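You operate a simulated robot arm through the tools that you are given. There is no shell and no other tool.

You run a simulated robot arm. Do the job below in one go: nothing can be reset, and whatever is moved stays where it is left.

JOB
Run the middle tall rack to level 5, then park at level 3.
Fine: at the cream cabinet pull the stop button out and switch on; knob off at the end.
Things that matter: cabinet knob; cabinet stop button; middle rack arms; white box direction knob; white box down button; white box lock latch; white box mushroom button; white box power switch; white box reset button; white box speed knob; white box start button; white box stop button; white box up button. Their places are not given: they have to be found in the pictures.

Only the result counts: the job must be done as asked and must still hold three seconds after the hand-in. Knocking over, shifting, dropping, spilling or breaking anything else fails it.

ROBOT AND FRAMES
A 6-joint arm with a three-finger gripper, fixed in place. Base frame: the origin is at the foot of the arm, x ahead of it, y to its left, z up. Readings come in m, degrees, newtons and seconds.
Its first joint turns from -166.0 to 166.0 degrees. Payload 4.89 kg.
The TCP is the grasp point between the finger pads, 0.03 m short of the fingertips. In the tool frame z runs along the fingers and y along their closing line. Largest opening 0.164 m; the body of the gripper starts 0.125 m behind the TCP.
Orientation is told as [roll, pitch, yaw] about the base's x, y, z axes, in that order, counted from this pose: with the fingers straight down and closing along the base's y, the tool's x points along the base's -x, its y along +y and its z along -z.

CONTROLS
- The arm moves only by the tool send_rows. Its argument "motion" is a list of rows, each an object (a shift or turn left out is 0, a gripper value left out holds the last) with "offset": the shift along the tool's x, y, z in m, a list of three; "dr": the turn, a rotation vector about the tool's x, y, z in rad, a list of three; "fingers": the opening, from 0 (shut) to 1 (fully open). In form: [{"offset": [x, y, z], "dr": [ax, ay, az], "fingers": fingers}, ...]. A call has 1 to 20 rows; each row shifts and turns the commanded pose from where the row before left it, along the tool's axes as they then stand. Rows are played at 5 a second. More than 0.05 m and 8.6 degrees between two rows, or a gripper value outside its range, and nothing of the call is played. Where a pose cannot be reached the arm comes as near as it can. A force on the tool above 60 N (or 10 N above the force at the start of the call, whichever is more), or a blocked arm, ends the call early, and 0.2 s more pass. The fingers move at their own pace (about 0.108 m/s each) and stop on an object; they squeeze with about 40 N. The grip force told is the motor's: it shows also when the fingers shut on nothing. Time passes only in rows, and 0.2 s behind the last, so rows that do not move let the fingers close. The reply holds the time, the measured pose of the TCP, the force on the tool along the base axes, the opening and the grip force, in the units named above and with some noise, with the torque about the TCP (base axes, N m) and any sound that the robot's microphone picked up.
- Cameras (640 x 400 px; columns grow to the right, rows downward): "scene" is fixed at [0.0544, 0.6693, 1.5474]; the picture's right is [-0.91, -0.41, 0.00], its down [-0.39, 0.87, -0.31] and it looks along [0.13, -0.28, -0.95] (base axes); focal length 214 px, centre (320, 200). "wrist" rides on the gripper at [0.076, -0.002, -0.152] in the tool frame; the picture's right is [0.02, 1.00, 0.00], its down [-0.88, 0.02, -0.47] and it looks along [-0.47, 0.01, 0.88] (tool axes); focal length 247 px, centre (320, 200).
- capture(camera): a new picture of that camera. It takes no simulated time.
- raise_lower(by): slides the trunk up (or, below 0, down) by that many m; the arm rides with it, the base frame stays. It gives what a move gives, with no picture.
- probe_pixels(camera, pixels): for up to 12 pixels [column, row] of the newest picture of that camera ("zoom" is the newest enlarged one), the place [x, y, z] in the base frame of the surface seen there, good to about 0.002 m, but the place of the scene camera against the robot may be out by one fixed shift of up to 0.025 m in any direction. It takes no simulated time.
- zoom(camera, box): a new picture of the part [left, top, right, bottom] of that camera's present view, enlarged. It takes no simulated time.
- sign_off(): hands the job in; it is judged then, once.

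Open the gripper and draw the arm clear of the work before you hand the job in, unless the task says otherwise.

The tools are called after "Emit:" as a command line: name --argument value ..., lists and objects as JSON in quotes. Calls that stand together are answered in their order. send_rows: Moves the arm, as the interface text tells. Its arguments: {"type":"object","properties":{"motion":{"type":"array"}},"required":["motion"]} The other tools are called the same way: raise_lower (by) slides the trunk up or down; capture (camera) takes a picture; probe_pixels (camera, pixels) gives the place of the surface under pixels of a picture; zoom (camera, box) takes an enlarged picture of a part of a camera's view; sign_off () hands the job in.

At the start:

```text
t: 0.0
ee_pos: [0.2223, 0.5391, 1.3163]
orientation: [0.0, 0.0, -0.1]
wrist_force: [0.7, -0.3, 1.1]
ft_torque: [0.0, -0.03, 0.0]
gripper_width: 0.1641
grip_force: 0.0
trunk travel left (down, up): [-0.175, 0.215]
```

scene: 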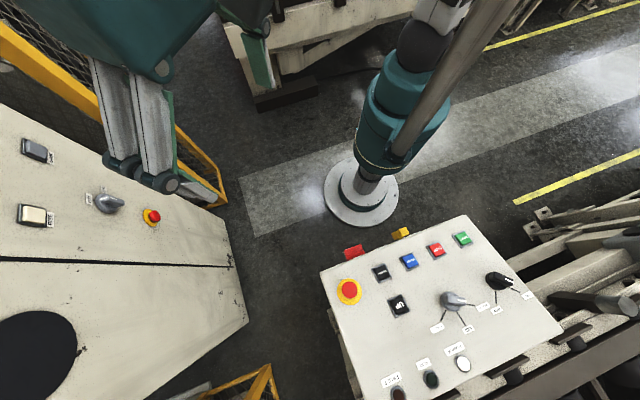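
wrist: 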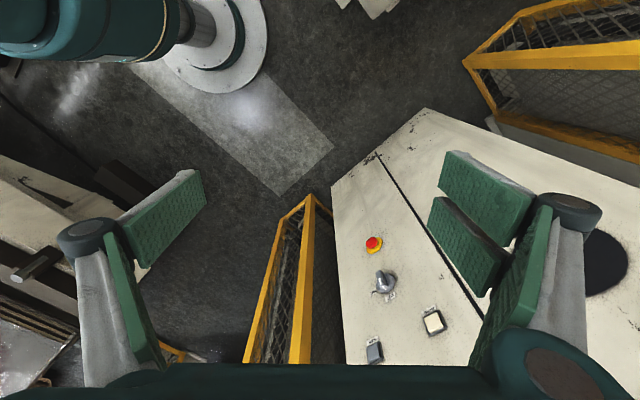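

The scene picture shows the cream cabinet at left (knob near (110,203), stop button (152,217)) and the white box at lower centre (mushroom (349,290), buttons, knobs). I zoom in on both for labels.

Emit:
zoom --camera "scene" --box '[310, 200, 570, 400]'

Emit:
zoom --camera "scene" --box '[0, 120, 200, 245]'

Emit:
zoom --camera "wrist" --box '[320, 200, 480, 300]'

Emit:
zoom --camera "scene" --box '[480, 150, 640, 400]'

```text
2.00 times, centred on (440, 300) of scene
```

zoom: 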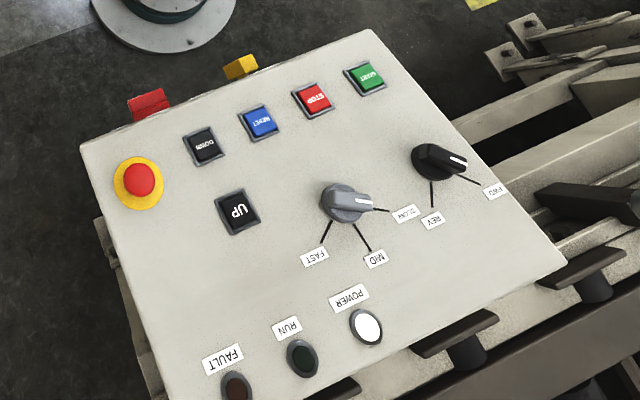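

```text
3.20 times, centred on (100, 182) of scene
```

zoom: 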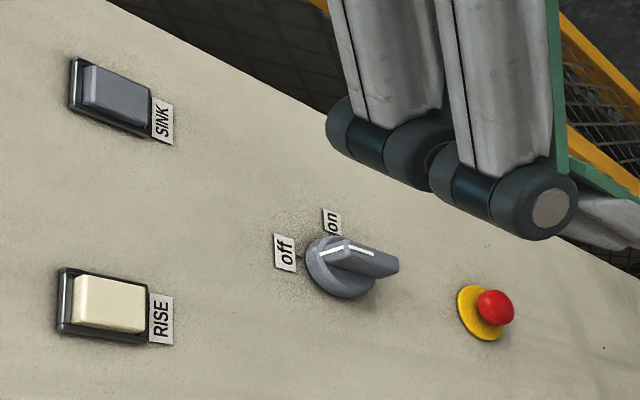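

```text
4.00 times, centred on (400, 250) of wrist
```

zoom: 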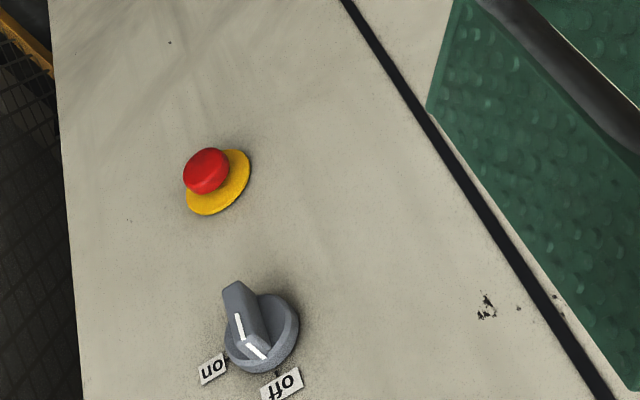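

```text
1.60 times, centred on (560, 275) of scene
```

zoom: 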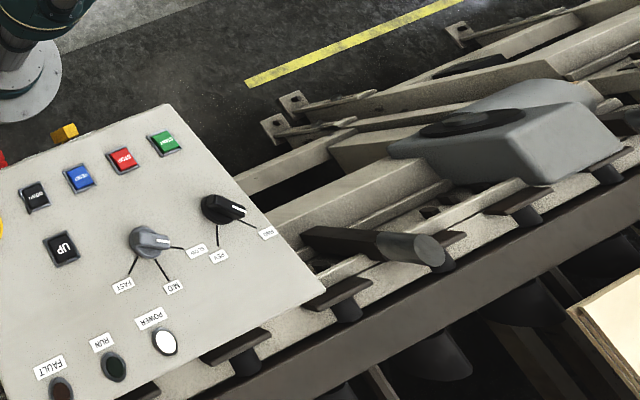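

The cabinet has SINK, RISE, an off/on knob and a stop button; the white box carries UP/DOWN/RESET/STOP/START. I probe the key points.

Emit:
capture --camera "scene"

Emit:
probe_pixels --camera "scene" --pixels '[[35, 150], [32, 215], [110, 203], [152, 216], [60, 170], [60, 240], [200, 240], [349, 290], [440, 250], [40, 350], [370, 200], [560, 270]]'

Emit:
capture --camera "wrist"

Emit:
probe_pixels --camera "wrist" --pixels '[[373, 244], [384, 283], [432, 322], [374, 352], [350, 200], [400, 200], [420, 130], [350, 300], [400, 300], [605, 260], [280, 300], [320, 200]]'

```text
taken
```

scene: 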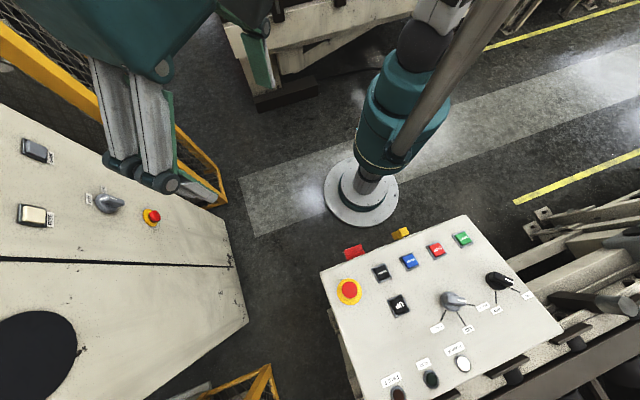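

```text
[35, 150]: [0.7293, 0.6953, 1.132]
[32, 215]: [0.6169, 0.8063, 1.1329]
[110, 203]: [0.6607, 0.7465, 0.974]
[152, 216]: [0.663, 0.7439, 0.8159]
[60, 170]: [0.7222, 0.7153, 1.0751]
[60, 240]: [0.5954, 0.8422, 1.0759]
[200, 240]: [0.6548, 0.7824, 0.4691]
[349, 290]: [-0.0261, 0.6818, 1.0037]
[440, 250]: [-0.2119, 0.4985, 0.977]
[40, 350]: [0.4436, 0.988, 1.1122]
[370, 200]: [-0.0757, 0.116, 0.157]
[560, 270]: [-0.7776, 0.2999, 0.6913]
```

```text
taken
```

wrist: 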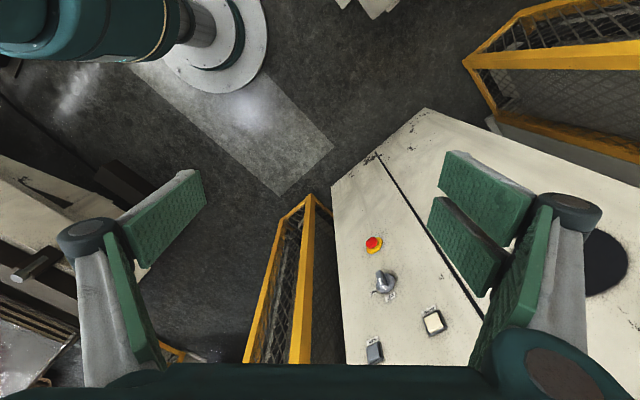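

```text
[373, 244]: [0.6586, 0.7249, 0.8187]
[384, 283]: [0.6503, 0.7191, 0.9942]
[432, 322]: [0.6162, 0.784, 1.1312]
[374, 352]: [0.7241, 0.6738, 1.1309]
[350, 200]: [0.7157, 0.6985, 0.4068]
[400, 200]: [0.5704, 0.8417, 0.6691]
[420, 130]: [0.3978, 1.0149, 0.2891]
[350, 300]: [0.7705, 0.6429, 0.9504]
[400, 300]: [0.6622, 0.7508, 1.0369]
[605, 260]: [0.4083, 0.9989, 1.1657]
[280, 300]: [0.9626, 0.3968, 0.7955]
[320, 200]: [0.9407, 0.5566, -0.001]
```

The cabinet face is vertical (plane x+y ≈ 1.414), facing the robot, and the rack is not yet visible. I pitch the wrist camera up about the TCP to look ahead, level.

Emit:
send_rows --motion '[{"dr": [0, -0.14, 0]}, {"dr": [0, -0.14, 0]}, {"dr": [0, -0.14, 0]}, {"dr": [0, -0.14, 0]}, {"dr": [0, -0.14, 0]}, {"dr": [0, -0.14, 0]}, {"dr": [0, -0.1, 0]}]'

Emit:
capture --camera "wrist"

Emit:
capture --camera "scene"

```text
t: 1.2
ee_pos: [0.3185, 0.501, 1.3328]
orientation: [-0.1, -38.5, -10.4]
wrist_force: [-1.4, -0.4, -0.2]
ft_torque: [0.06, -0.08, 0.04]
gripper_width: 0.1641
grip_force: 0.0
trunk travel left (down, up): [-0.175, 0.215]
stopped in row 6: the arm was blocked; the commanded pose is now the measured one
```

```text
taken
```

wrist: 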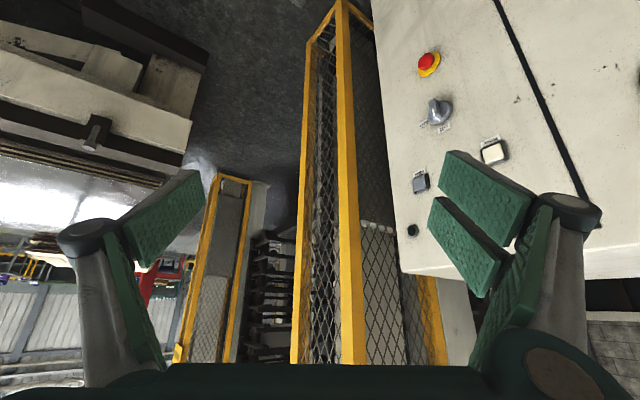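

```text
taken
```

scene: 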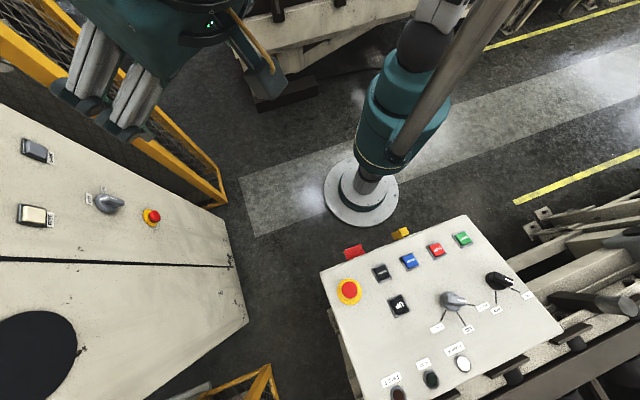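

The arm was blocked with the camera view inverted; mesh cages/racks show at (330,200) and (270,290), the cabinet at right. I yaw the tool towards the cabinet direction, in line with the arm.

Emit:
send_rows --motion '[{"dr": [-0.087, 0, -0.1096]}, {"dr": [-0.087, 0, -0.1096]}, {"dr": [-0.087, 0, -0.1096]}, {"dr": [-0.087, 0, -0.1096]}, {"dr": [-0.087, 0, -0.1096]}, {"dr": [-0.087, 0, -0.1096]}, {"dr": [-0.087, 0, -0.1096]}]'

Emit:
capture --camera "wrist"

Emit:
capture --camera "scene"

```text
t: 2.8
ee_pos: [0.3136, 0.5034, 1.3345]
orientation: [-0.2, -38.5, 46.4]
wrist_force: [0.1, 0.2, 0.0]
ft_torque: [-0.02, -0.04, -0.06]
gripper_width: 0.1639
grip_force: 0.1
trunk travel left (down, up): [-0.175, 0.215]
```

```text
taken
```

wrist: 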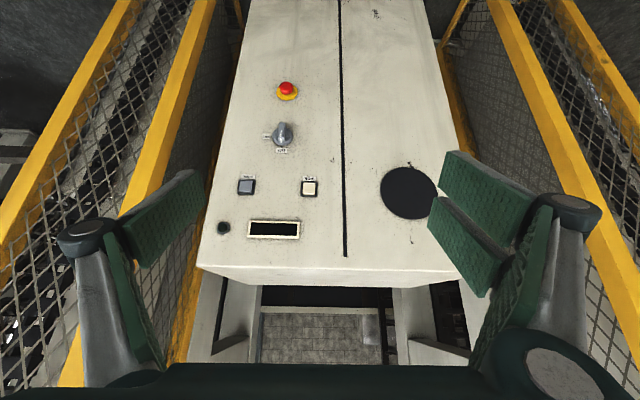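

```text
taken
```

scene: 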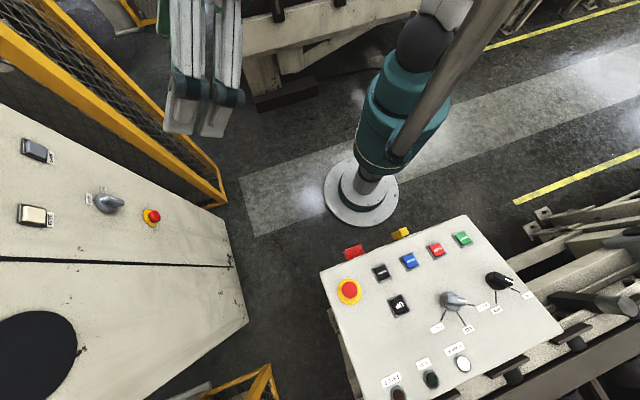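

The cabinet now shows a display window at (273,229) above the buttons. I pitch further up to see what stands behind the cabinet.

Emit:
send_rows --motion '[{"dr": [0, -0.12, 0]}, {"dr": [0, -0.12, 0]}, {"dr": [0, -0.12, 0]}, {"dr": [0, -0.12, 0]}, {"dr": [0, -0.12, 0]}]'

Emit:
capture --camera "wrist"

Emit:
capture --camera "scene"

```text
t: 4.0
ee_pos: [0.3139, 0.5049, 1.3335]
orientation: [-0.6, -73.0, 46.7]
wrist_force: [0.2, -0.1, -0.5]
ft_torque: [0.01, -0.01, -0.01]
gripper_width: 0.1641
grip_force: 0.0
trunk travel left (down, up): [-0.175, 0.215]
```

```text
taken
```

wrist: 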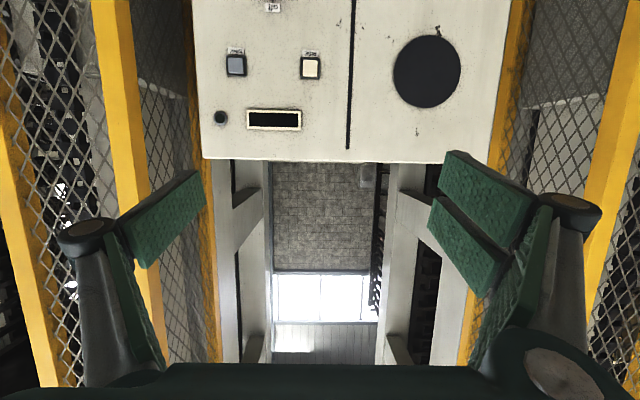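

```text
taken
```

scene: 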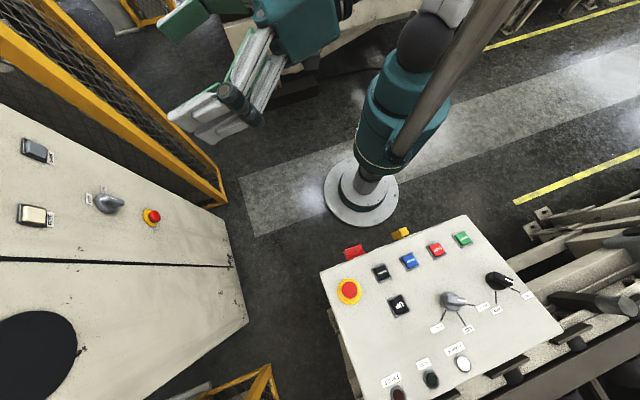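

A post structure stands behind the cabinet. I zoom there and pitch higher.

Emit:
zoom --camera "wrist" --box '[190, 80, 510, 280]'

Emit:
send_rows --motion '[{"dr": [0, -0.12, 0]}, {"dr": [0, -0.12, 0]}, {"dr": [0, -0.12, 0]}, {"dr": [0, -0.12, 0]}]'

Emit:
capture --camera "wrist"

```text
2.00 times, centred on (350, 180) of wrist
```

zoom: 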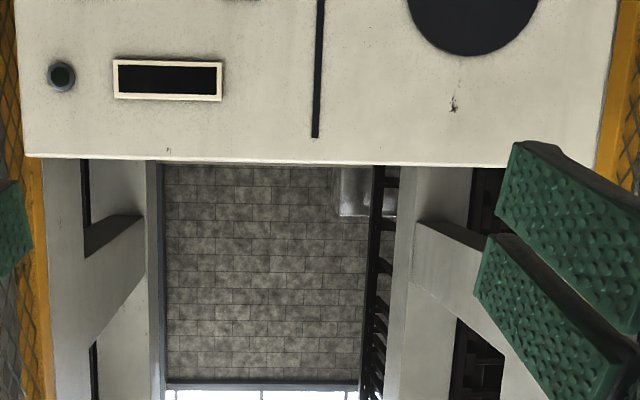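

```text
t: 5.0
ee_pos: [0.314, 0.5028, 1.334]
orientation: [-179.2, -79.4, -134.5]
wrist_force: [-0.6, -1.7, -0.3]
ft_torque: [-0.09, 0.06, 0.14]
gripper_width: 0.1638
grip_force: 0.1
trunk travel left (down, up): [-0.175, 0.215]
```

```text
taken
```

wrist: 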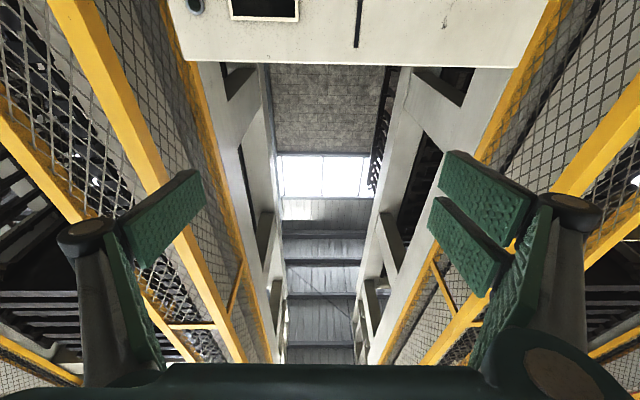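

Racks with dark arms show behind the mesh on both sides and a chain of arms at (385,110) behind the cabinet. I probe and zoom.

Emit:
probe_pixels --camera "wrist" --pixels '[[350, 55], [385, 110], [320, 120], [230, 110], [420, 110], [370, 230], [275, 230], [40, 320], [20, 160], [150, 120], [325, 175], [262, 8]]'

Emit:
zoom --camera "wrist" --box '[200, 40, 460, 200]'

Emit:
zoom --camera "wrist" --box '[0, 0, 220, 360]'

```text
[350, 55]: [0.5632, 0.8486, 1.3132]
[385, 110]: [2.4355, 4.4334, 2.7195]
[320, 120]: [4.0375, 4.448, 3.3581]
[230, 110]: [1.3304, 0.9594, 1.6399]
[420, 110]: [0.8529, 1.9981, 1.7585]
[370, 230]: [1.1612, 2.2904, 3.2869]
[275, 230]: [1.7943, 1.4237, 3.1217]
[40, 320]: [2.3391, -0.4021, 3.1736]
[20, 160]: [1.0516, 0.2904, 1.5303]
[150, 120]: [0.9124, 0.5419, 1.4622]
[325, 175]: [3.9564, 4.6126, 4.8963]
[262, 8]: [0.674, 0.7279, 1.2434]
```

```text
2.46 times, centred on (330, 120) of wrist
```

zoom: 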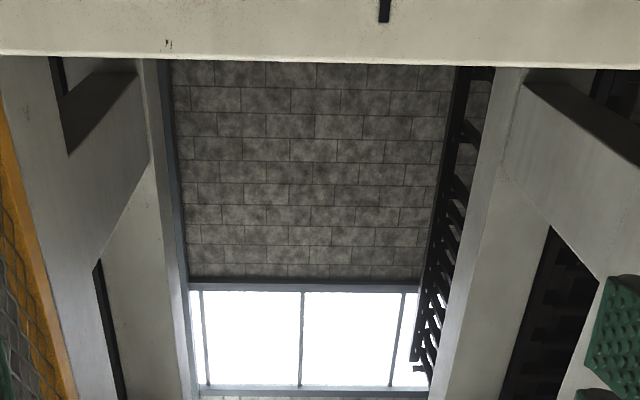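

```text
1.11 times, centred on (110, 180) of wrist
```

zoom: 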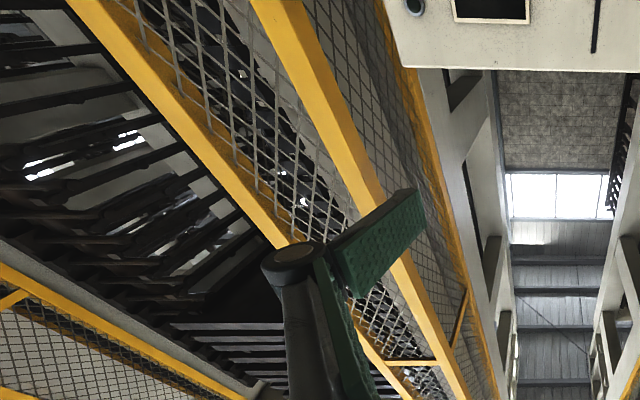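

The rack structure stands directly behind the cabinet, so the cabinet is its control post. I level the tool and move it down in front of the panel to inspect stop button, knob and display.

Emit:
send_rows --motion '[{"dr": [0, 0.09, 0]}, {"dr": [0, 0.095, 0]}, {"offset": [0.04, -0.01, 0]}, {"offset": [0.04, -0.01, 0]}, {"offset": [0.04, -0.01, 0]}, {"offset": [0.04, -0.01, 0]}, {"offset": [0.04, -0.01, 0]}, {"offset": [0.04, -0.01, 0]}, {"offset": [0.04, -0.01, 0]}, {"offset": [0.04, -0.01, 0]}, {"offset": [0.04, 0, 0]}]'

Emit:
capture --camera "wrist"

Emit:
capture --camera "scene"

```text
t: 7.4
ee_pos: [0.3699, 0.4713, 1.1826]
orientation: [-28.8, -89.6, 75.1]
wrist_force: [-0.6, -0.5, 0.3]
ft_torque: [-0.06, 0.02, -0.05]
gripper_width: 0.1636
grip_force: 0.0
out of reach, approached as far as the arm can: row 6, 7, 8, 9, 10, 11
trunk travel left (down, up): [-0.175, 0.215]
```

```text
taken
```

wrist: 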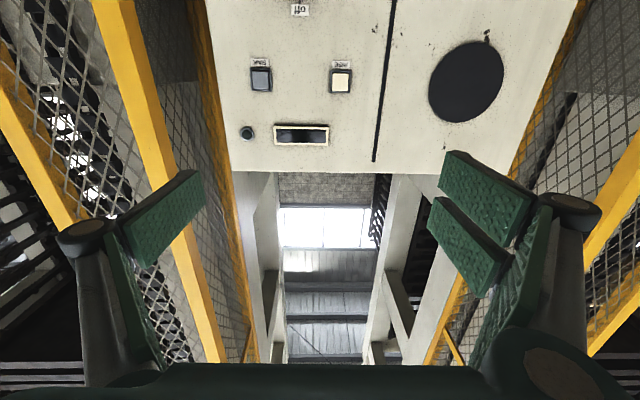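

```text
taken
```

scene: 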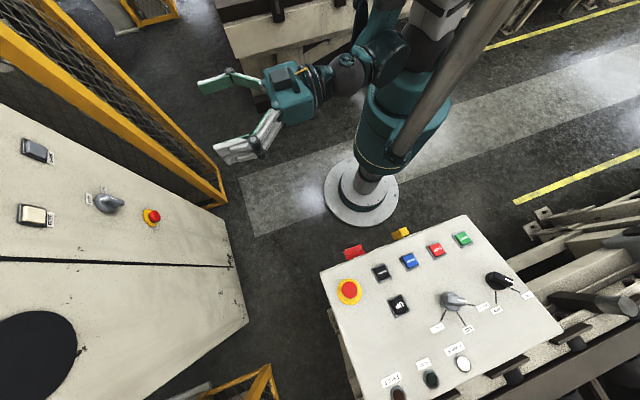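

The tool is horizontal at d≈0.595, z=1.18 with reach cramped near the base. I move forward by 0.15 m first.

Emit:
send_rows --motion '[{"offset": [0, 0, 0.03]}, {"offset": [0, 0, 0.03]}, {"offset": [0, 0, 0.03]}, {"offset": [0, 0, 0.03]}, {"offset": [0, 0, 0.03]}, {}]'

Emit:
capture --camera "wrist"

```text
t: 8.8
ee_pos: [0.474, 0.5779, 1.1838]
orientation: [-43.8, -89.8, 90.0]
wrist_force: [0.2, 0.7, 0.1]
ft_torque: [0.01, 0.04, -0.02]
gripper_width: 0.1637
grip_force: 0.1
trunk travel left (down, up): [-0.175, 0.215]
```

```text
taken
```

wrist: 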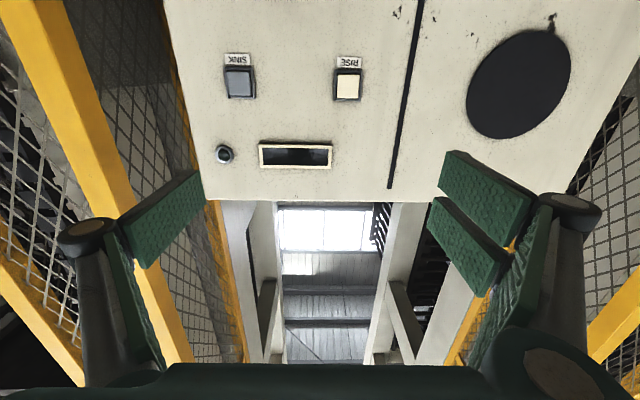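

Now at d≈0.744, z=1.184. I move down 0.28 m and slightly right to face the knob and stop button.

Emit:
send_rows --motion '[{"offset": [0.04, -0.005, 0]}, {"offset": [0.04, -0.005, 0]}, {"offset": [0.04, -0.005, 0]}, {"offset": [0.04, -0.005, 0]}, {"offset": [0.04, -0.005, 0]}, {"offset": [0.04, 0, 0]}, {"offset": [0.04, 0, 0]}, {"offset": [0.04, 0, 0]}]'

Emit:
capture --camera "wrist"

Emit:
capture --camera "scene"

```text
t: 10.6
ee_pos: [0.5448, 0.6428, 1.1041]
orientation: [-33.7, -89.7, 79.8]
wrist_force: [1.3, -0.2, -0.3]
ft_torque: [0.0, 0.03, -0.02]
gripper_width: 0.1638
grip_force: 0.1
out of reach, approached as far as the arm can: row 1, 2, 3, 4, 5, 6, 7, 8
trunk travel left (down, up): [-0.175, 0.215]
```

```text
taken
```

wrist: 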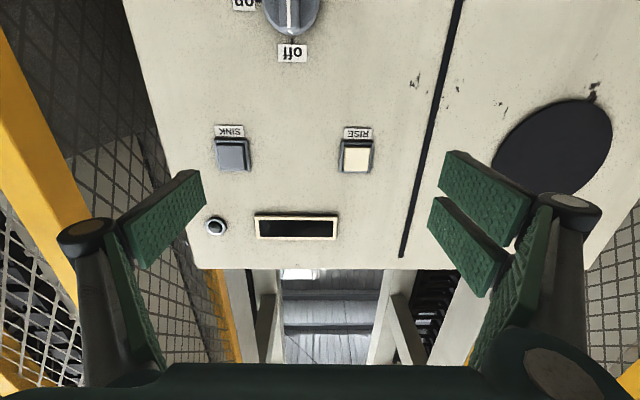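

```text
taken
```

scene: 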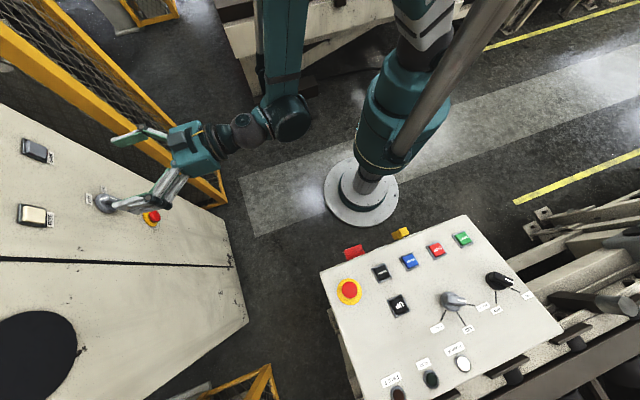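

The arm settled at d≈0.84, z≈1.10 due to limits; the knob peeks at (290,15). I lower the trunk by 0.17 m to gain height range.

Emit:
raise_lower --by -0.17

Emit:
capture --camera "wrist"

Emit:
capture --camera "scene"

```text
t: 12.5
ee_pos: [0.5446, 0.642, 0.9342]
orientation: [-32.1, -89.8, 78.1]
wrist_force: [0.5, 0.2, 0.1]
ft_torque: [-0.01, 0.0, 0.01]
gripper_width: 0.1637
grip_force: 0.0
trunk travel left (down, up): [-0.005, 0.385]
```

```text
taken
```

wrist: 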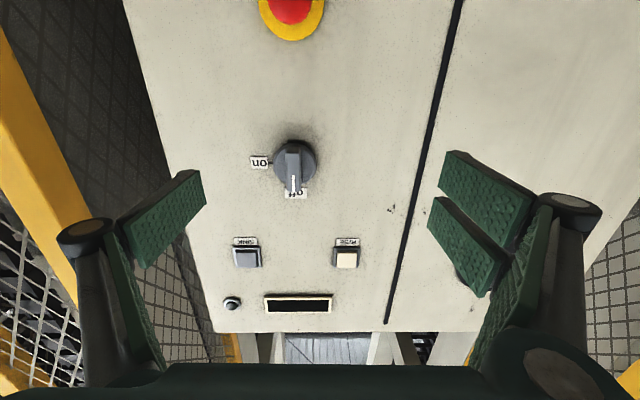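

```text
taken
```

scene: 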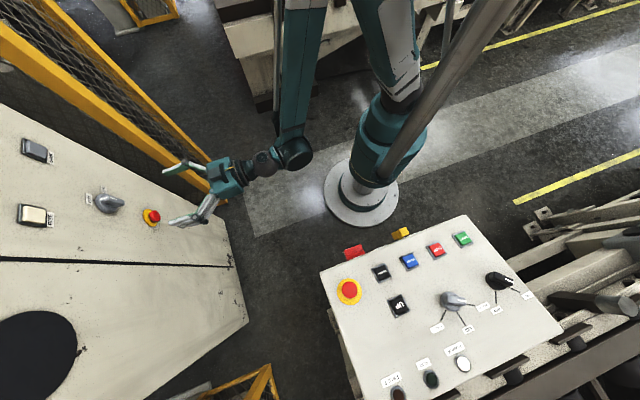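

The knob (295,165) points to "off" (up), and "on" lies at image-left, i.e. a quarter turn clockwise. I zoom and probe knob and stop.

Emit:
zoom --camera "wrist" --box '[230, 110, 390, 210]'

Emit:
probe_pixels --camera "wrist" --pixels '[[295, 165], [295, 190], [295, 145], [283, 160], [308, 160], [291, 10], [291, 33], [346, 258], [246, 258], [300, 305], [232, 302], [340, 200]]'

Emit:
zoom --camera "scene" --box '[60, 170, 200, 260]'

```text
4.00 times, centred on (310, 160) of wrist
```

zoom: 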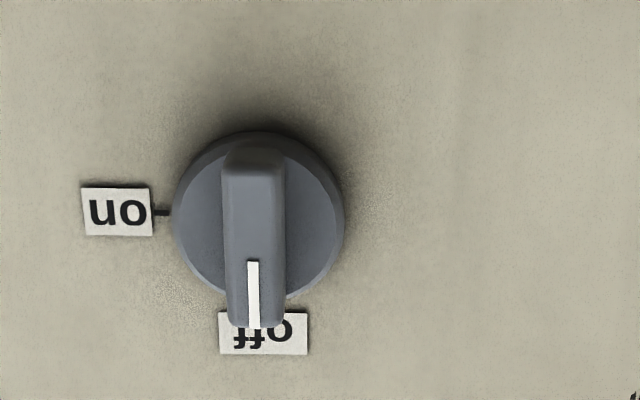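

```text
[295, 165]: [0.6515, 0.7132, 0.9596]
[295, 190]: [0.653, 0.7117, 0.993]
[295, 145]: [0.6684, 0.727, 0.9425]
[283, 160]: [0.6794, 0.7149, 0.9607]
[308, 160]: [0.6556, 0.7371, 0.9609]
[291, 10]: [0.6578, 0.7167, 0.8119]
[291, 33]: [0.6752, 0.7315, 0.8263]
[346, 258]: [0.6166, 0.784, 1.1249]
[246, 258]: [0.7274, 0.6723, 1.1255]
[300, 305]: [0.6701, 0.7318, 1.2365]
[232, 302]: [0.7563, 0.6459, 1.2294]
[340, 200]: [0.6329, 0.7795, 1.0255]
```

```text
4.44 times, centred on (130, 215) of scene
```

zoom: 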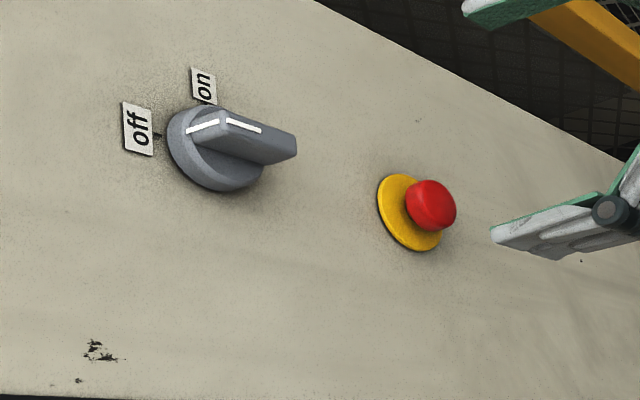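

Knob centre ≈ s 0.042, z 0.966 with ridge front at d≈0.965; stop cap near z 0.81. I move down towards the stop button and align laterally.

Emit:
send_rows --motion '[{"offset": [0.02, -0.013, 0.0], "dr": [0.0175, 0, 0], "fingers": 0.6}, {"offset": [0.03, -0.013, 0.0]}, {"offset": [0.03, 0, 0.0]}, {"offset": [0.03, 0, 0.0]}, {"offset": [0.02, 0, 0.0]}, {}]'

Emit:
capture --camera "wrist"

Emit:
capture --camera "scene"

```text
t: 13.9
ee_pos: [0.6028, 0.6714, 0.8926]
orientation: [-24.3, -89.6, 69.5]
wrist_force: [-0.3, -0.3, -0.6]
ft_torque: [0.02, 0.03, -0.01]
gripper_width: 0.0985
grip_force: 0.1
out of reach, approached as far as the arm can: row 1, 2, 3, 4, 5
trunk travel left (down, up): [-0.005, 0.385]
```

```text
taken
```

wrist: 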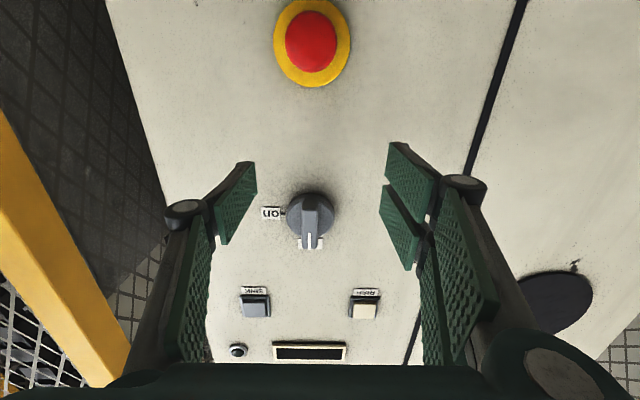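

```text
taken
```

scene: 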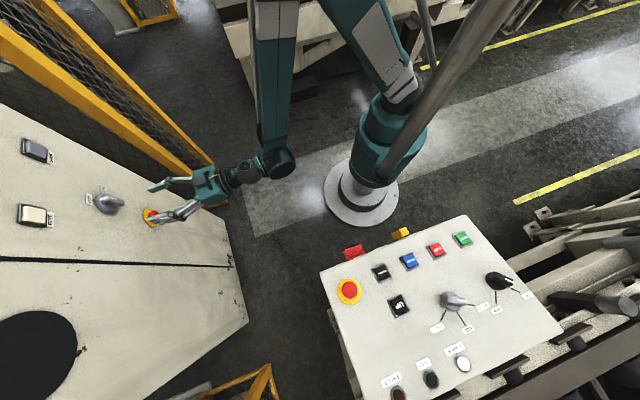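

The arm drifts outward as it goes down (limit), now d≈0.90, z≈0.893. I probe the arm's own parts in the scene picture to understand which limit is acting.

Emit:
probe_pixels --camera "scene" --pixels '[[275, 163], [245, 173], [215, 185], [275, 100], [275, 20], [340, 10], [370, 50], [395, 85], [385, 140], [370, 185], [425, 60], [350, 200]]'

Emit:
zoom --camera "scene" --box '[120, 0, 460, 240]'

Emit:
probe_pixels --camera "wrist" --pixels '[[311, 40], [311, 60], [290, 40], [333, 40], [311, 80], [278, 40], [346, 40], [311, 210], [311, 235], [365, 308], [256, 308], [310, 350]]'

```text
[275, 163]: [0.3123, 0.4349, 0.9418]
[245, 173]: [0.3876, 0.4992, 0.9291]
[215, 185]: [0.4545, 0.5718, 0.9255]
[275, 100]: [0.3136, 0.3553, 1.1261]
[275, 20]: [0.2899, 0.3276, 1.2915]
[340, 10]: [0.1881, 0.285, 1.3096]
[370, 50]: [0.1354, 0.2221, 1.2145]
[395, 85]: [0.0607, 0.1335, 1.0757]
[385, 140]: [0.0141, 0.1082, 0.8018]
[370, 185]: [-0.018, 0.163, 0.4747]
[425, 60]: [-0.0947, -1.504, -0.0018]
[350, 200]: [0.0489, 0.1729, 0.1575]
```

```text
1.67 times, centred on (290, 120) of scene
```

zoom: 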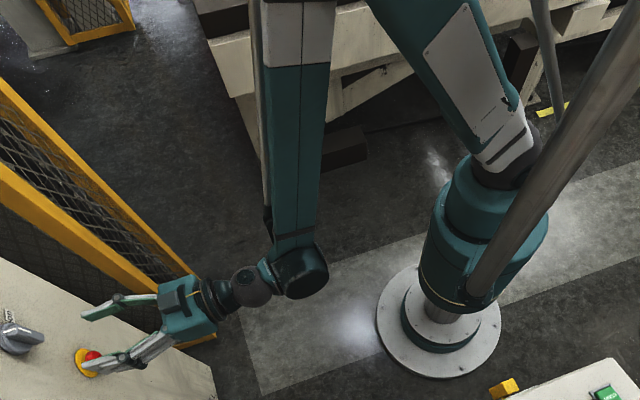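

```text
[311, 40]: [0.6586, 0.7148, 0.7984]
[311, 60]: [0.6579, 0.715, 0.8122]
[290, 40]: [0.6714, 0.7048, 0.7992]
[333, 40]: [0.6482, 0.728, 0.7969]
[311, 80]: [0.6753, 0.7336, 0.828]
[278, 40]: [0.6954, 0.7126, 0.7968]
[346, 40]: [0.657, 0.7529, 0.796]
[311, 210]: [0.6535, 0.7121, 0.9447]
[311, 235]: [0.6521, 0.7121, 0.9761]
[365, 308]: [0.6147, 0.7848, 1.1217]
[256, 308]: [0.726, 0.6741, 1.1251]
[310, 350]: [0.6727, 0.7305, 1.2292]
```

The stop cap centre is about s=0.040, z=0.801, front d=0.971 (disc at 0.995). I tilt the tool 15° nose-down about the TCP (raises the wrist) and descend in front of the stop button.

Emit:
send_rows --motion '[{"dr": [0, 0.13, 0]}, {"dr": [0, 0.13, 0]}, {"offset": [0.027, -0.0028, 0.0072]}, {"offset": [0.027, -0.0028, 0.0072]}, {"offset": [0.0267, -0.0029, 0.0072]}, {}]'

Emit:
capture --camera "wrist"

```text
t: 15.3
ee_pos: [0.6161, 0.6709, 0.8201]
orientation: [-1.0, -77.8, 45.4]
wrist_force: [-0.1, 0.0, -0.4]
ft_torque: [-0.01, 0.02, -0.02]
gripper_width: 0.0985
grip_force: 0.1
out of reach, approached as far as the arm can: row 1, 5
trunk travel left (down, up): [-0.005, 0.385]
```

```text
taken
```

wrist: 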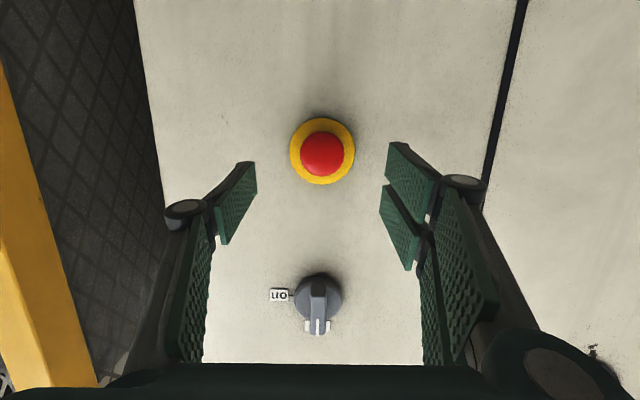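

TCP is at d 0.910, s 0.039, z 0.820, tilt 12°. I re-probe the stop button before moving in.

Emit:
probe_pixels --camera "wrist" --pixels '[[322, 153], [322, 136], [322, 170], [306, 153], [339, 153], [322, 181], [322, 122], [294, 150], [351, 150], [317, 300], [317, 325], [400, 100]]'

Emit:
zoom --camera "wrist" --box '[260, 90, 388, 200]'

```text
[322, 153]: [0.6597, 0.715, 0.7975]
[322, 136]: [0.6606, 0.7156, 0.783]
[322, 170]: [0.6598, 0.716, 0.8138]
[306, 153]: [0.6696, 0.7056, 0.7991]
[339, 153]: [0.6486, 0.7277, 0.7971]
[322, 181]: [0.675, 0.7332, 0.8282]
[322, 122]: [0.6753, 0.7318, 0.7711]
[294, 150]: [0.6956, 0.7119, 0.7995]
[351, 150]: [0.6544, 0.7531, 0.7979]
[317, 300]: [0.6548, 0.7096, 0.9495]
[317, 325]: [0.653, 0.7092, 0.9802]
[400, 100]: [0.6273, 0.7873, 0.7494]
```

```text
3.64 times, centred on (324, 145) of wrist
```

zoom: 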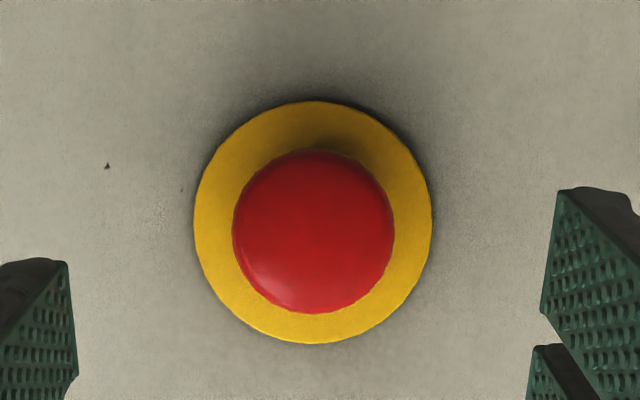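

The cap centre is s=0.040, z=0.799, front d=0.972. I advance so that the fingertips straddle it, then close.

Emit:
send_rows --motion '[{"offset": [0.0014, 0.0003, 0.0157]}, {"offset": [0.0014, 0.0003, 0.0157]}, {"offset": [0.0014, 0.0003, 0.0157]}, {}]'

Emit:
capture --camera "wrist"

```text
t: 16.3
ee_pos: [0.6503, 0.704, 0.8052]
orientation: [-0.8, -78.1, 45.4]
wrist_force: [0.2, -0.1, -0.4]
ft_torque: [0.0, 0.06, -0.03]
gripper_width: 0.0982
grip_force: 0.2
trunk travel left (down, up): [-0.005, 0.385]
```

```text
taken
```

wrist: 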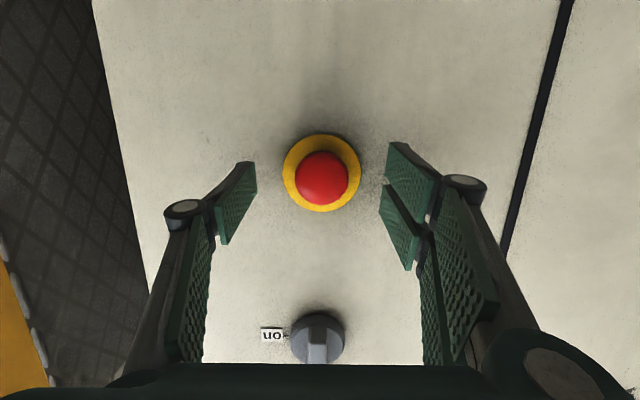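

TCP at d=0.958, z=0.805, cap at (321,178) between the finger pads. I close on it.

Emit:
send_rows --motion '[{"offset": [0, 0.001, 0], "fingers": 0.0}, {}, {}, {}]'

Emit:
capture --camera "wrist"

```text
t: 17.3
ee_pos: [0.6484, 0.7038, 0.8051]
orientation: [-0.9, -78.0, 45.5]
wrist_force: [-1.5, 1.6, 0.1]
ft_torque: [-0.07, -0.04, 0.05]
gripper_width: 0.0394
grip_force: 45.2
trunk travel left (down, up): [-0.005, 0.385]
```

```text
taken
```

wrist: 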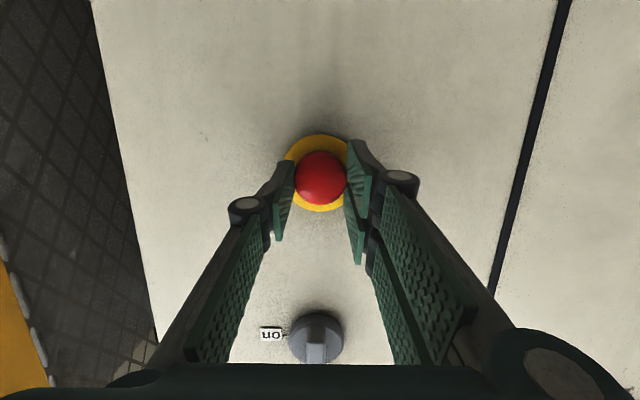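

The cap is gripped (0.0394 m, 45 N). I pull straight out along the panel normal in small steps.

Emit:
send_rows --motion '[{"offset": [0.0008, 0, -0.0039]}, {"offset": [0.0008, 0, -0.0039]}, {"offset": [0.0008, 0, -0.0039]}, {"offset": [0.0006, 0, -0.003]}, {}]'

Emit:
capture --camera "wrist"

```text
t: 18.5
ee_pos: [0.6385, 0.6935, 0.805]
orientation: [-0.9, -78.0, 45.6]
wrist_force: [9.5, 15.5, 11.6]
ft_torque: [0.27, -0.3, 0.12]
gripper_width: 0.037
grip_force: 44.8
trunk travel left (down, up): [-0.005, 0.385]
```

```text
taken
```

wrist: 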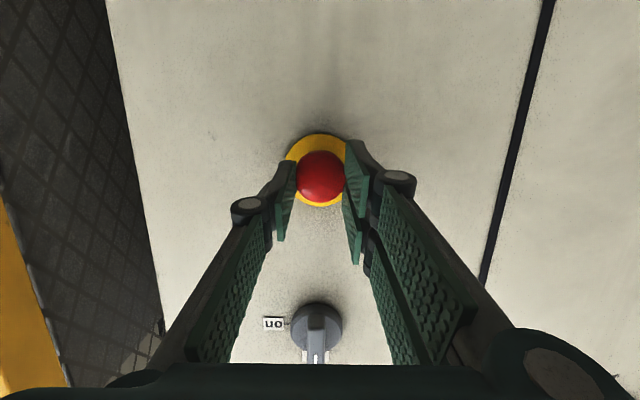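

TCP came back 14 mm with 18 N on the tool. I probe the cap to see whether it came out.

Emit:
probe_pixels --camera "wrist" --pixels '[[320, 176], [320, 160], [320, 192], [315, 145]]'

Emit:
zoom --camera "wrist" --box '[240, 110, 400, 220]'

Emit:
zoom --camera "scene" --box '[100, 170, 220, 250]'

```text
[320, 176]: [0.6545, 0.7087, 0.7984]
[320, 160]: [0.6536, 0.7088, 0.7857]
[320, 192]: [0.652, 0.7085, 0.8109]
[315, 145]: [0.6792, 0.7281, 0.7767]
```

```text
3.64 times, centred on (320, 165) of wrist
```

zoom: 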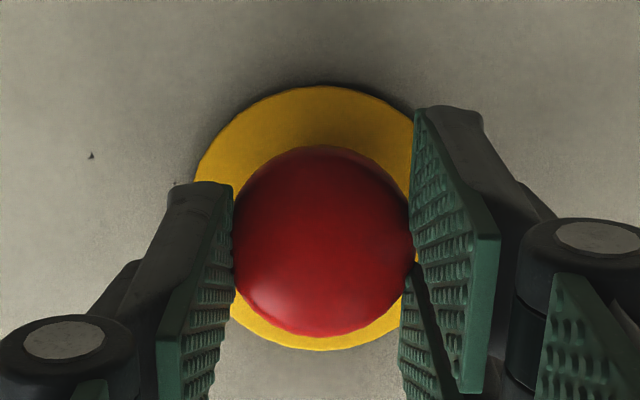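

```text
5.00 times, centred on (160, 210) of scene
```

zoom: 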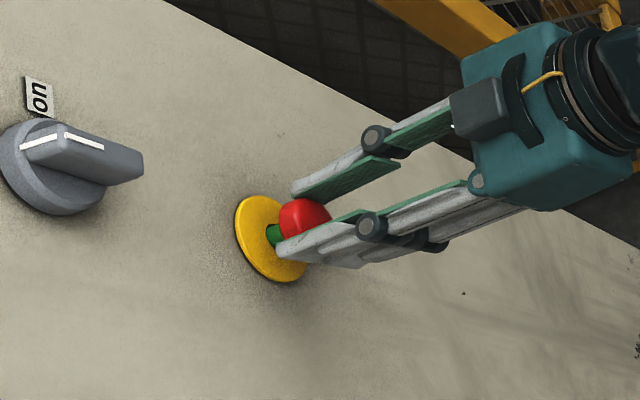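

The cap front is now at d≈0.964 (8 mm out) and a green band shows on its stem: released. I pull slightly more to confirm the end stop, then release and check.

Emit:
send_rows --motion '[{"offset": [0.0006, 0, -0.003]}, {"fingers": 0.5}, {}, {"offset": [0.004, 0, -0.0195]}, {"offset": [0.004, 0, -0.0195]}, {}]'

Emit:
capture --camera "wrist"

Emit:
zoom --camera "scene" --box '[80, 170, 220, 250]'

```text
t: 19.9
ee_pos: [0.6145, 0.6738, 0.819]
orientation: [-0.9, -77.9, 45.4]
wrist_force: [-0.5, 0.0, 0.8]
ft_torque: [0.01, -0.02, -0.01]
gripper_width: 0.082
grip_force: 0.1
out of reach, approached as far as the arm can: row 4, 5
trunk travel left (down, up): [-0.005, 0.385]
```

```text
taken
```

wrist: 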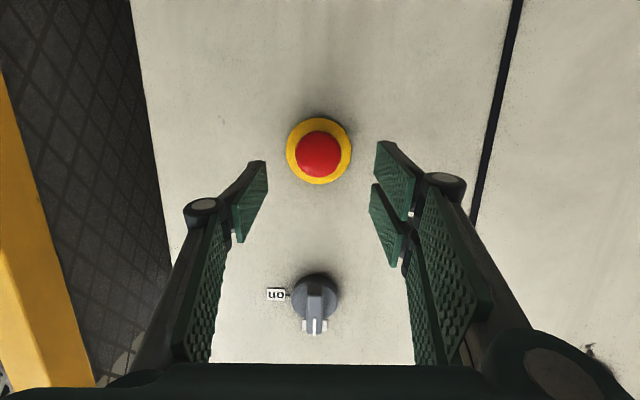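

```text
4.57 times, centred on (150, 210) of scene
```

zoom: 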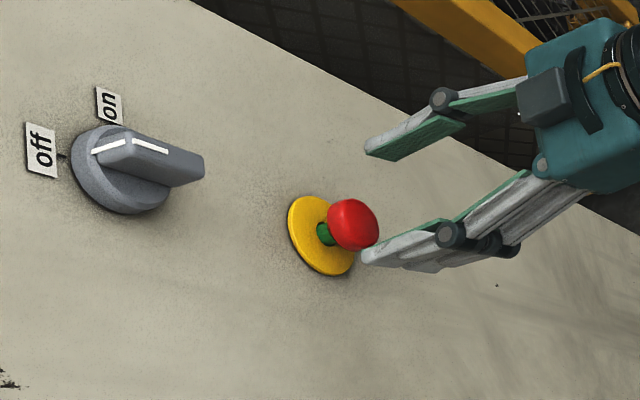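

The stop stays out (green stem visible). Next I rise to knob height and level the tool.

Emit:
send_rows --motion '[{"offset": [-0.0362, 0, -0.0078]}, {"offset": [-0.0362, 0, -0.0078]}, {"offset": [-0.0362, 0, -0.0078]}, {"offset": [-0.0362, 0, -0.0078]}, {"dr": [0, -0.1055, 0]}, {"dr": [0, -0.1055, 0]}, {}]'

Emit:
capture --camera "wrist"

```text
t: 21.5
ee_pos: [0.6129, 0.6729, 0.97]
orientation: [-9.9, -89.0, 54.4]
wrist_force: [-0.7, -0.2, 0.2]
ft_torque: [-0.01, 0.0, 0.02]
gripper_width: 0.0819
grip_force: 0.1
trunk travel left (down, up): [-0.005, 0.385]
```

```text
taken
```

wrist: 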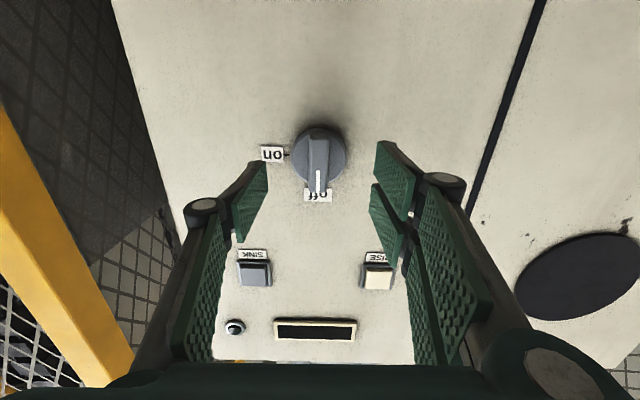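

Emit:
zoom --camera "wrist" --box '[260, 110, 380, 210]'

Emit:
probe_pixels --camera "wrist" --pixels '[[318, 155], [318, 190], [318, 142], [318, 127], [297, 155], [341, 155], [310, 180], [325, 180], [318, 192], [300, 178], [337, 178], [260, 330]]'

```text
4.00 times, centred on (320, 160) of wrist
```

zoom: 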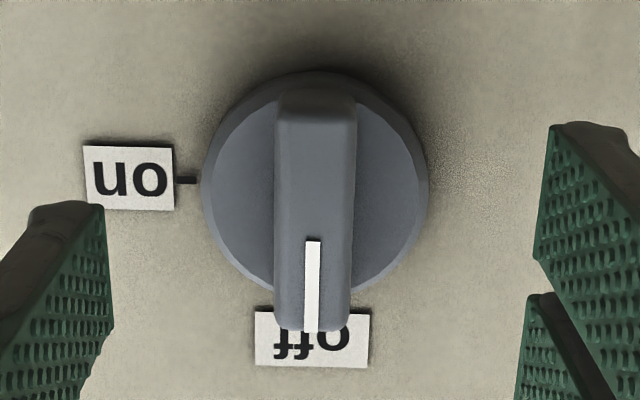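

```text
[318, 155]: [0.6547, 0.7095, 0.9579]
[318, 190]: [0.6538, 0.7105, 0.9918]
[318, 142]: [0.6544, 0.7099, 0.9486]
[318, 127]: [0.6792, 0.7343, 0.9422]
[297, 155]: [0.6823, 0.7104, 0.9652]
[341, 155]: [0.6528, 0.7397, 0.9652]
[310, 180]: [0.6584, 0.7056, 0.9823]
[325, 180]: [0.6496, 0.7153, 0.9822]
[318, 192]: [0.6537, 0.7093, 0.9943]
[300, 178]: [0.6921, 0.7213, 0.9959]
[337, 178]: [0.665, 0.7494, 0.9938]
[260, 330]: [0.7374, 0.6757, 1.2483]
```

Knob disc centre is s≈0.040, z≈0.966; bar front d≈0.965. I advance to straddle the bar and close.

Emit:
send_rows --motion '[{"offset": [0.0018, -0.0015, 0.0145], "dr": [0, -0.015, 0]}, {"offset": [0.0018, -0.0013, 0.0145]}, {"offset": [0, 0, 0.0145]}, {"fingers": 0.0}, {}, {}, {}]'

Emit:
capture --camera "wrist"

```text
t: 23.1
ee_pos: [0.6452, 0.7027, 0.9659]
orientation: [-168.9, -88.8, -146.7]
wrist_force: [-3.1, 14.3, 2.0]
ft_torque: [0.2, 0.0, 0.36]
gripper_width: 0.018
grip_force: 45.0
trunk travel left (down, up): [-0.005, 0.385]
```

```text
taken
```

wrist: 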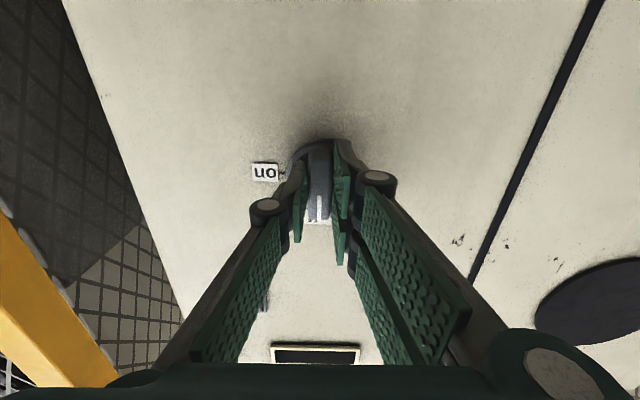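

The bar is gripped (0.018 m). I nudge left 1.5 mm to relieve the side force and turn clockwise (+z) toward "on".

Emit:
send_rows --motion '[{"offset": [0, 0.0015, 0]}, {"dr": [0, 0, 0.12]}, {"dr": [0, 0, 0.12]}, {"dr": [0, 0, 0.12]}, {"dr": [0, 0, 0.12]}, {"dr": [0, 0, 0.12]}, {"dr": [0, 0, 0.12]}]'

Emit:
capture --camera "wrist"

```text
t: 24.7
ee_pos: [0.6449, 0.7046, 0.9658]
orientation: [91.6, -48.8, -46.5]
wrist_force: [-19.9, 26.9, 13.8]
ft_torque: [0.29, -0.51, 0.74]
gripper_width: 0.0177
grip_force: 45.3
trunk travel left (down, up): [-0.005, 0.385]
```

```text
taken
```

wrist: 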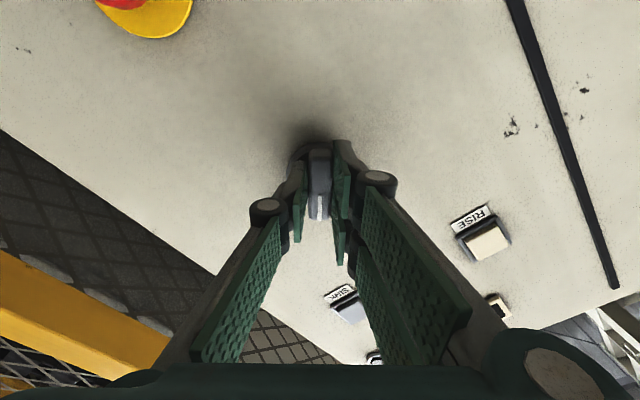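

The knob follows (tool turned ~41°), but side force has grown to 33 N leftward. I shift 3 mm left/1 mm up to relieve it.

Emit:
send_rows --motion '[{"offset": [0.0012, 0.0029, 0]}, {}]'

```text
t: 25.3
ee_pos: [0.6433, 0.7052, 0.9666]
orientation: [91.6, -49.0, -46.7]
wrist_force: [-16.2, 3.1, -7.4]
ft_torque: [-0.17, 0.16, 0.34]
gripper_width: 0.0179
grip_force: 44.7
trunk travel left (down, up): [-0.005, 0.385]
```

Side force dropped to ~14 N. I continue the clockwise turn.

Emit:
send_rows --motion '[{"offset": [0.0005, 0.0008, 0], "dr": [0, 0, 0.12]}, {"dr": [0, 0, 0.12]}, {"dr": [0, 0, 0.12]}, {"dr": [0, 0, 0.12]}]'

Emit:
capture --camera "wrist"

```text
t: 26.3
ee_pos: [0.6449, 0.705, 0.967]
orientation: [91.2, -21.3, -45.9]
wrist_force: [-4.4, 7.9, 15.2]
ft_torque: [0.46, -0.58, -0.75]
gripper_width: 0.0179
grip_force: 44.9
trunk travel left (down, up): [-0.005, 0.385]
```

```text
taken
```

wrist: 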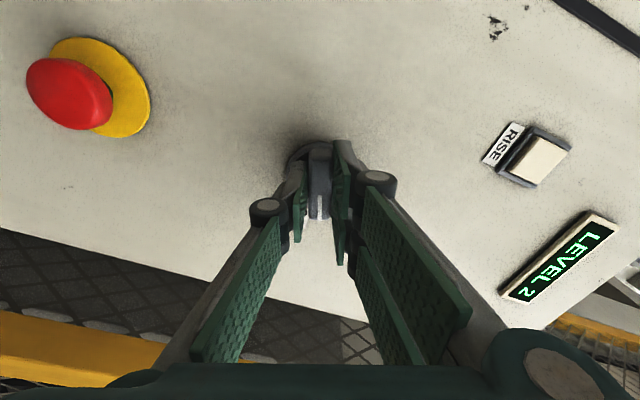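

The display lit up: "LEVEL 2". I finish the turn to the "on" mark.

Emit:
send_rows --motion '[{"dr": [0, 0, 0.12]}, {"dr": [0, 0, 0.12]}, {"dr": [0, 0, 0.1]}, {}]'

Emit:
zoom --camera "scene" --box '[60, 170, 200, 250]'

Emit:
capture --camera "wrist"

```text
t: 27.1
ee_pos: [0.6435, 0.7048, 0.9696]
orientation: [89.7, -4.5, -45.3]
wrist_force: [-1.1, 2.5, 40.7]
ft_torque: [0.62, -0.85, -0.04]
gripper_width: 0.018
grip_force: 45.1
trunk travel left (down, up): [-0.005, 0.385]
stopped in row 3: the force on the tool passed its limit at 64 N (the readings are from after the stop); the commanded pose is now the measured one
```

```text
4.57 times, centred on (130, 210) of scene
```

zoom: 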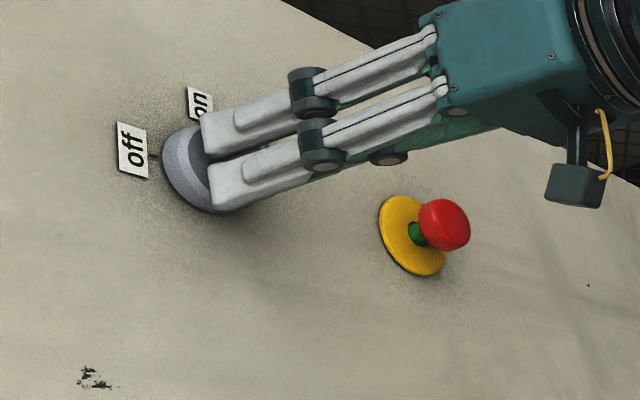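

```text
taken
```

wrist: 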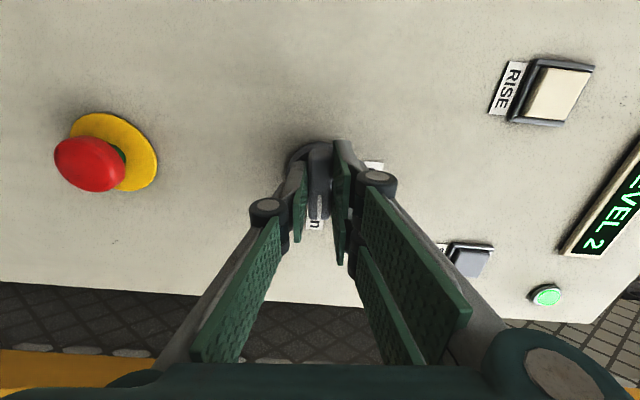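

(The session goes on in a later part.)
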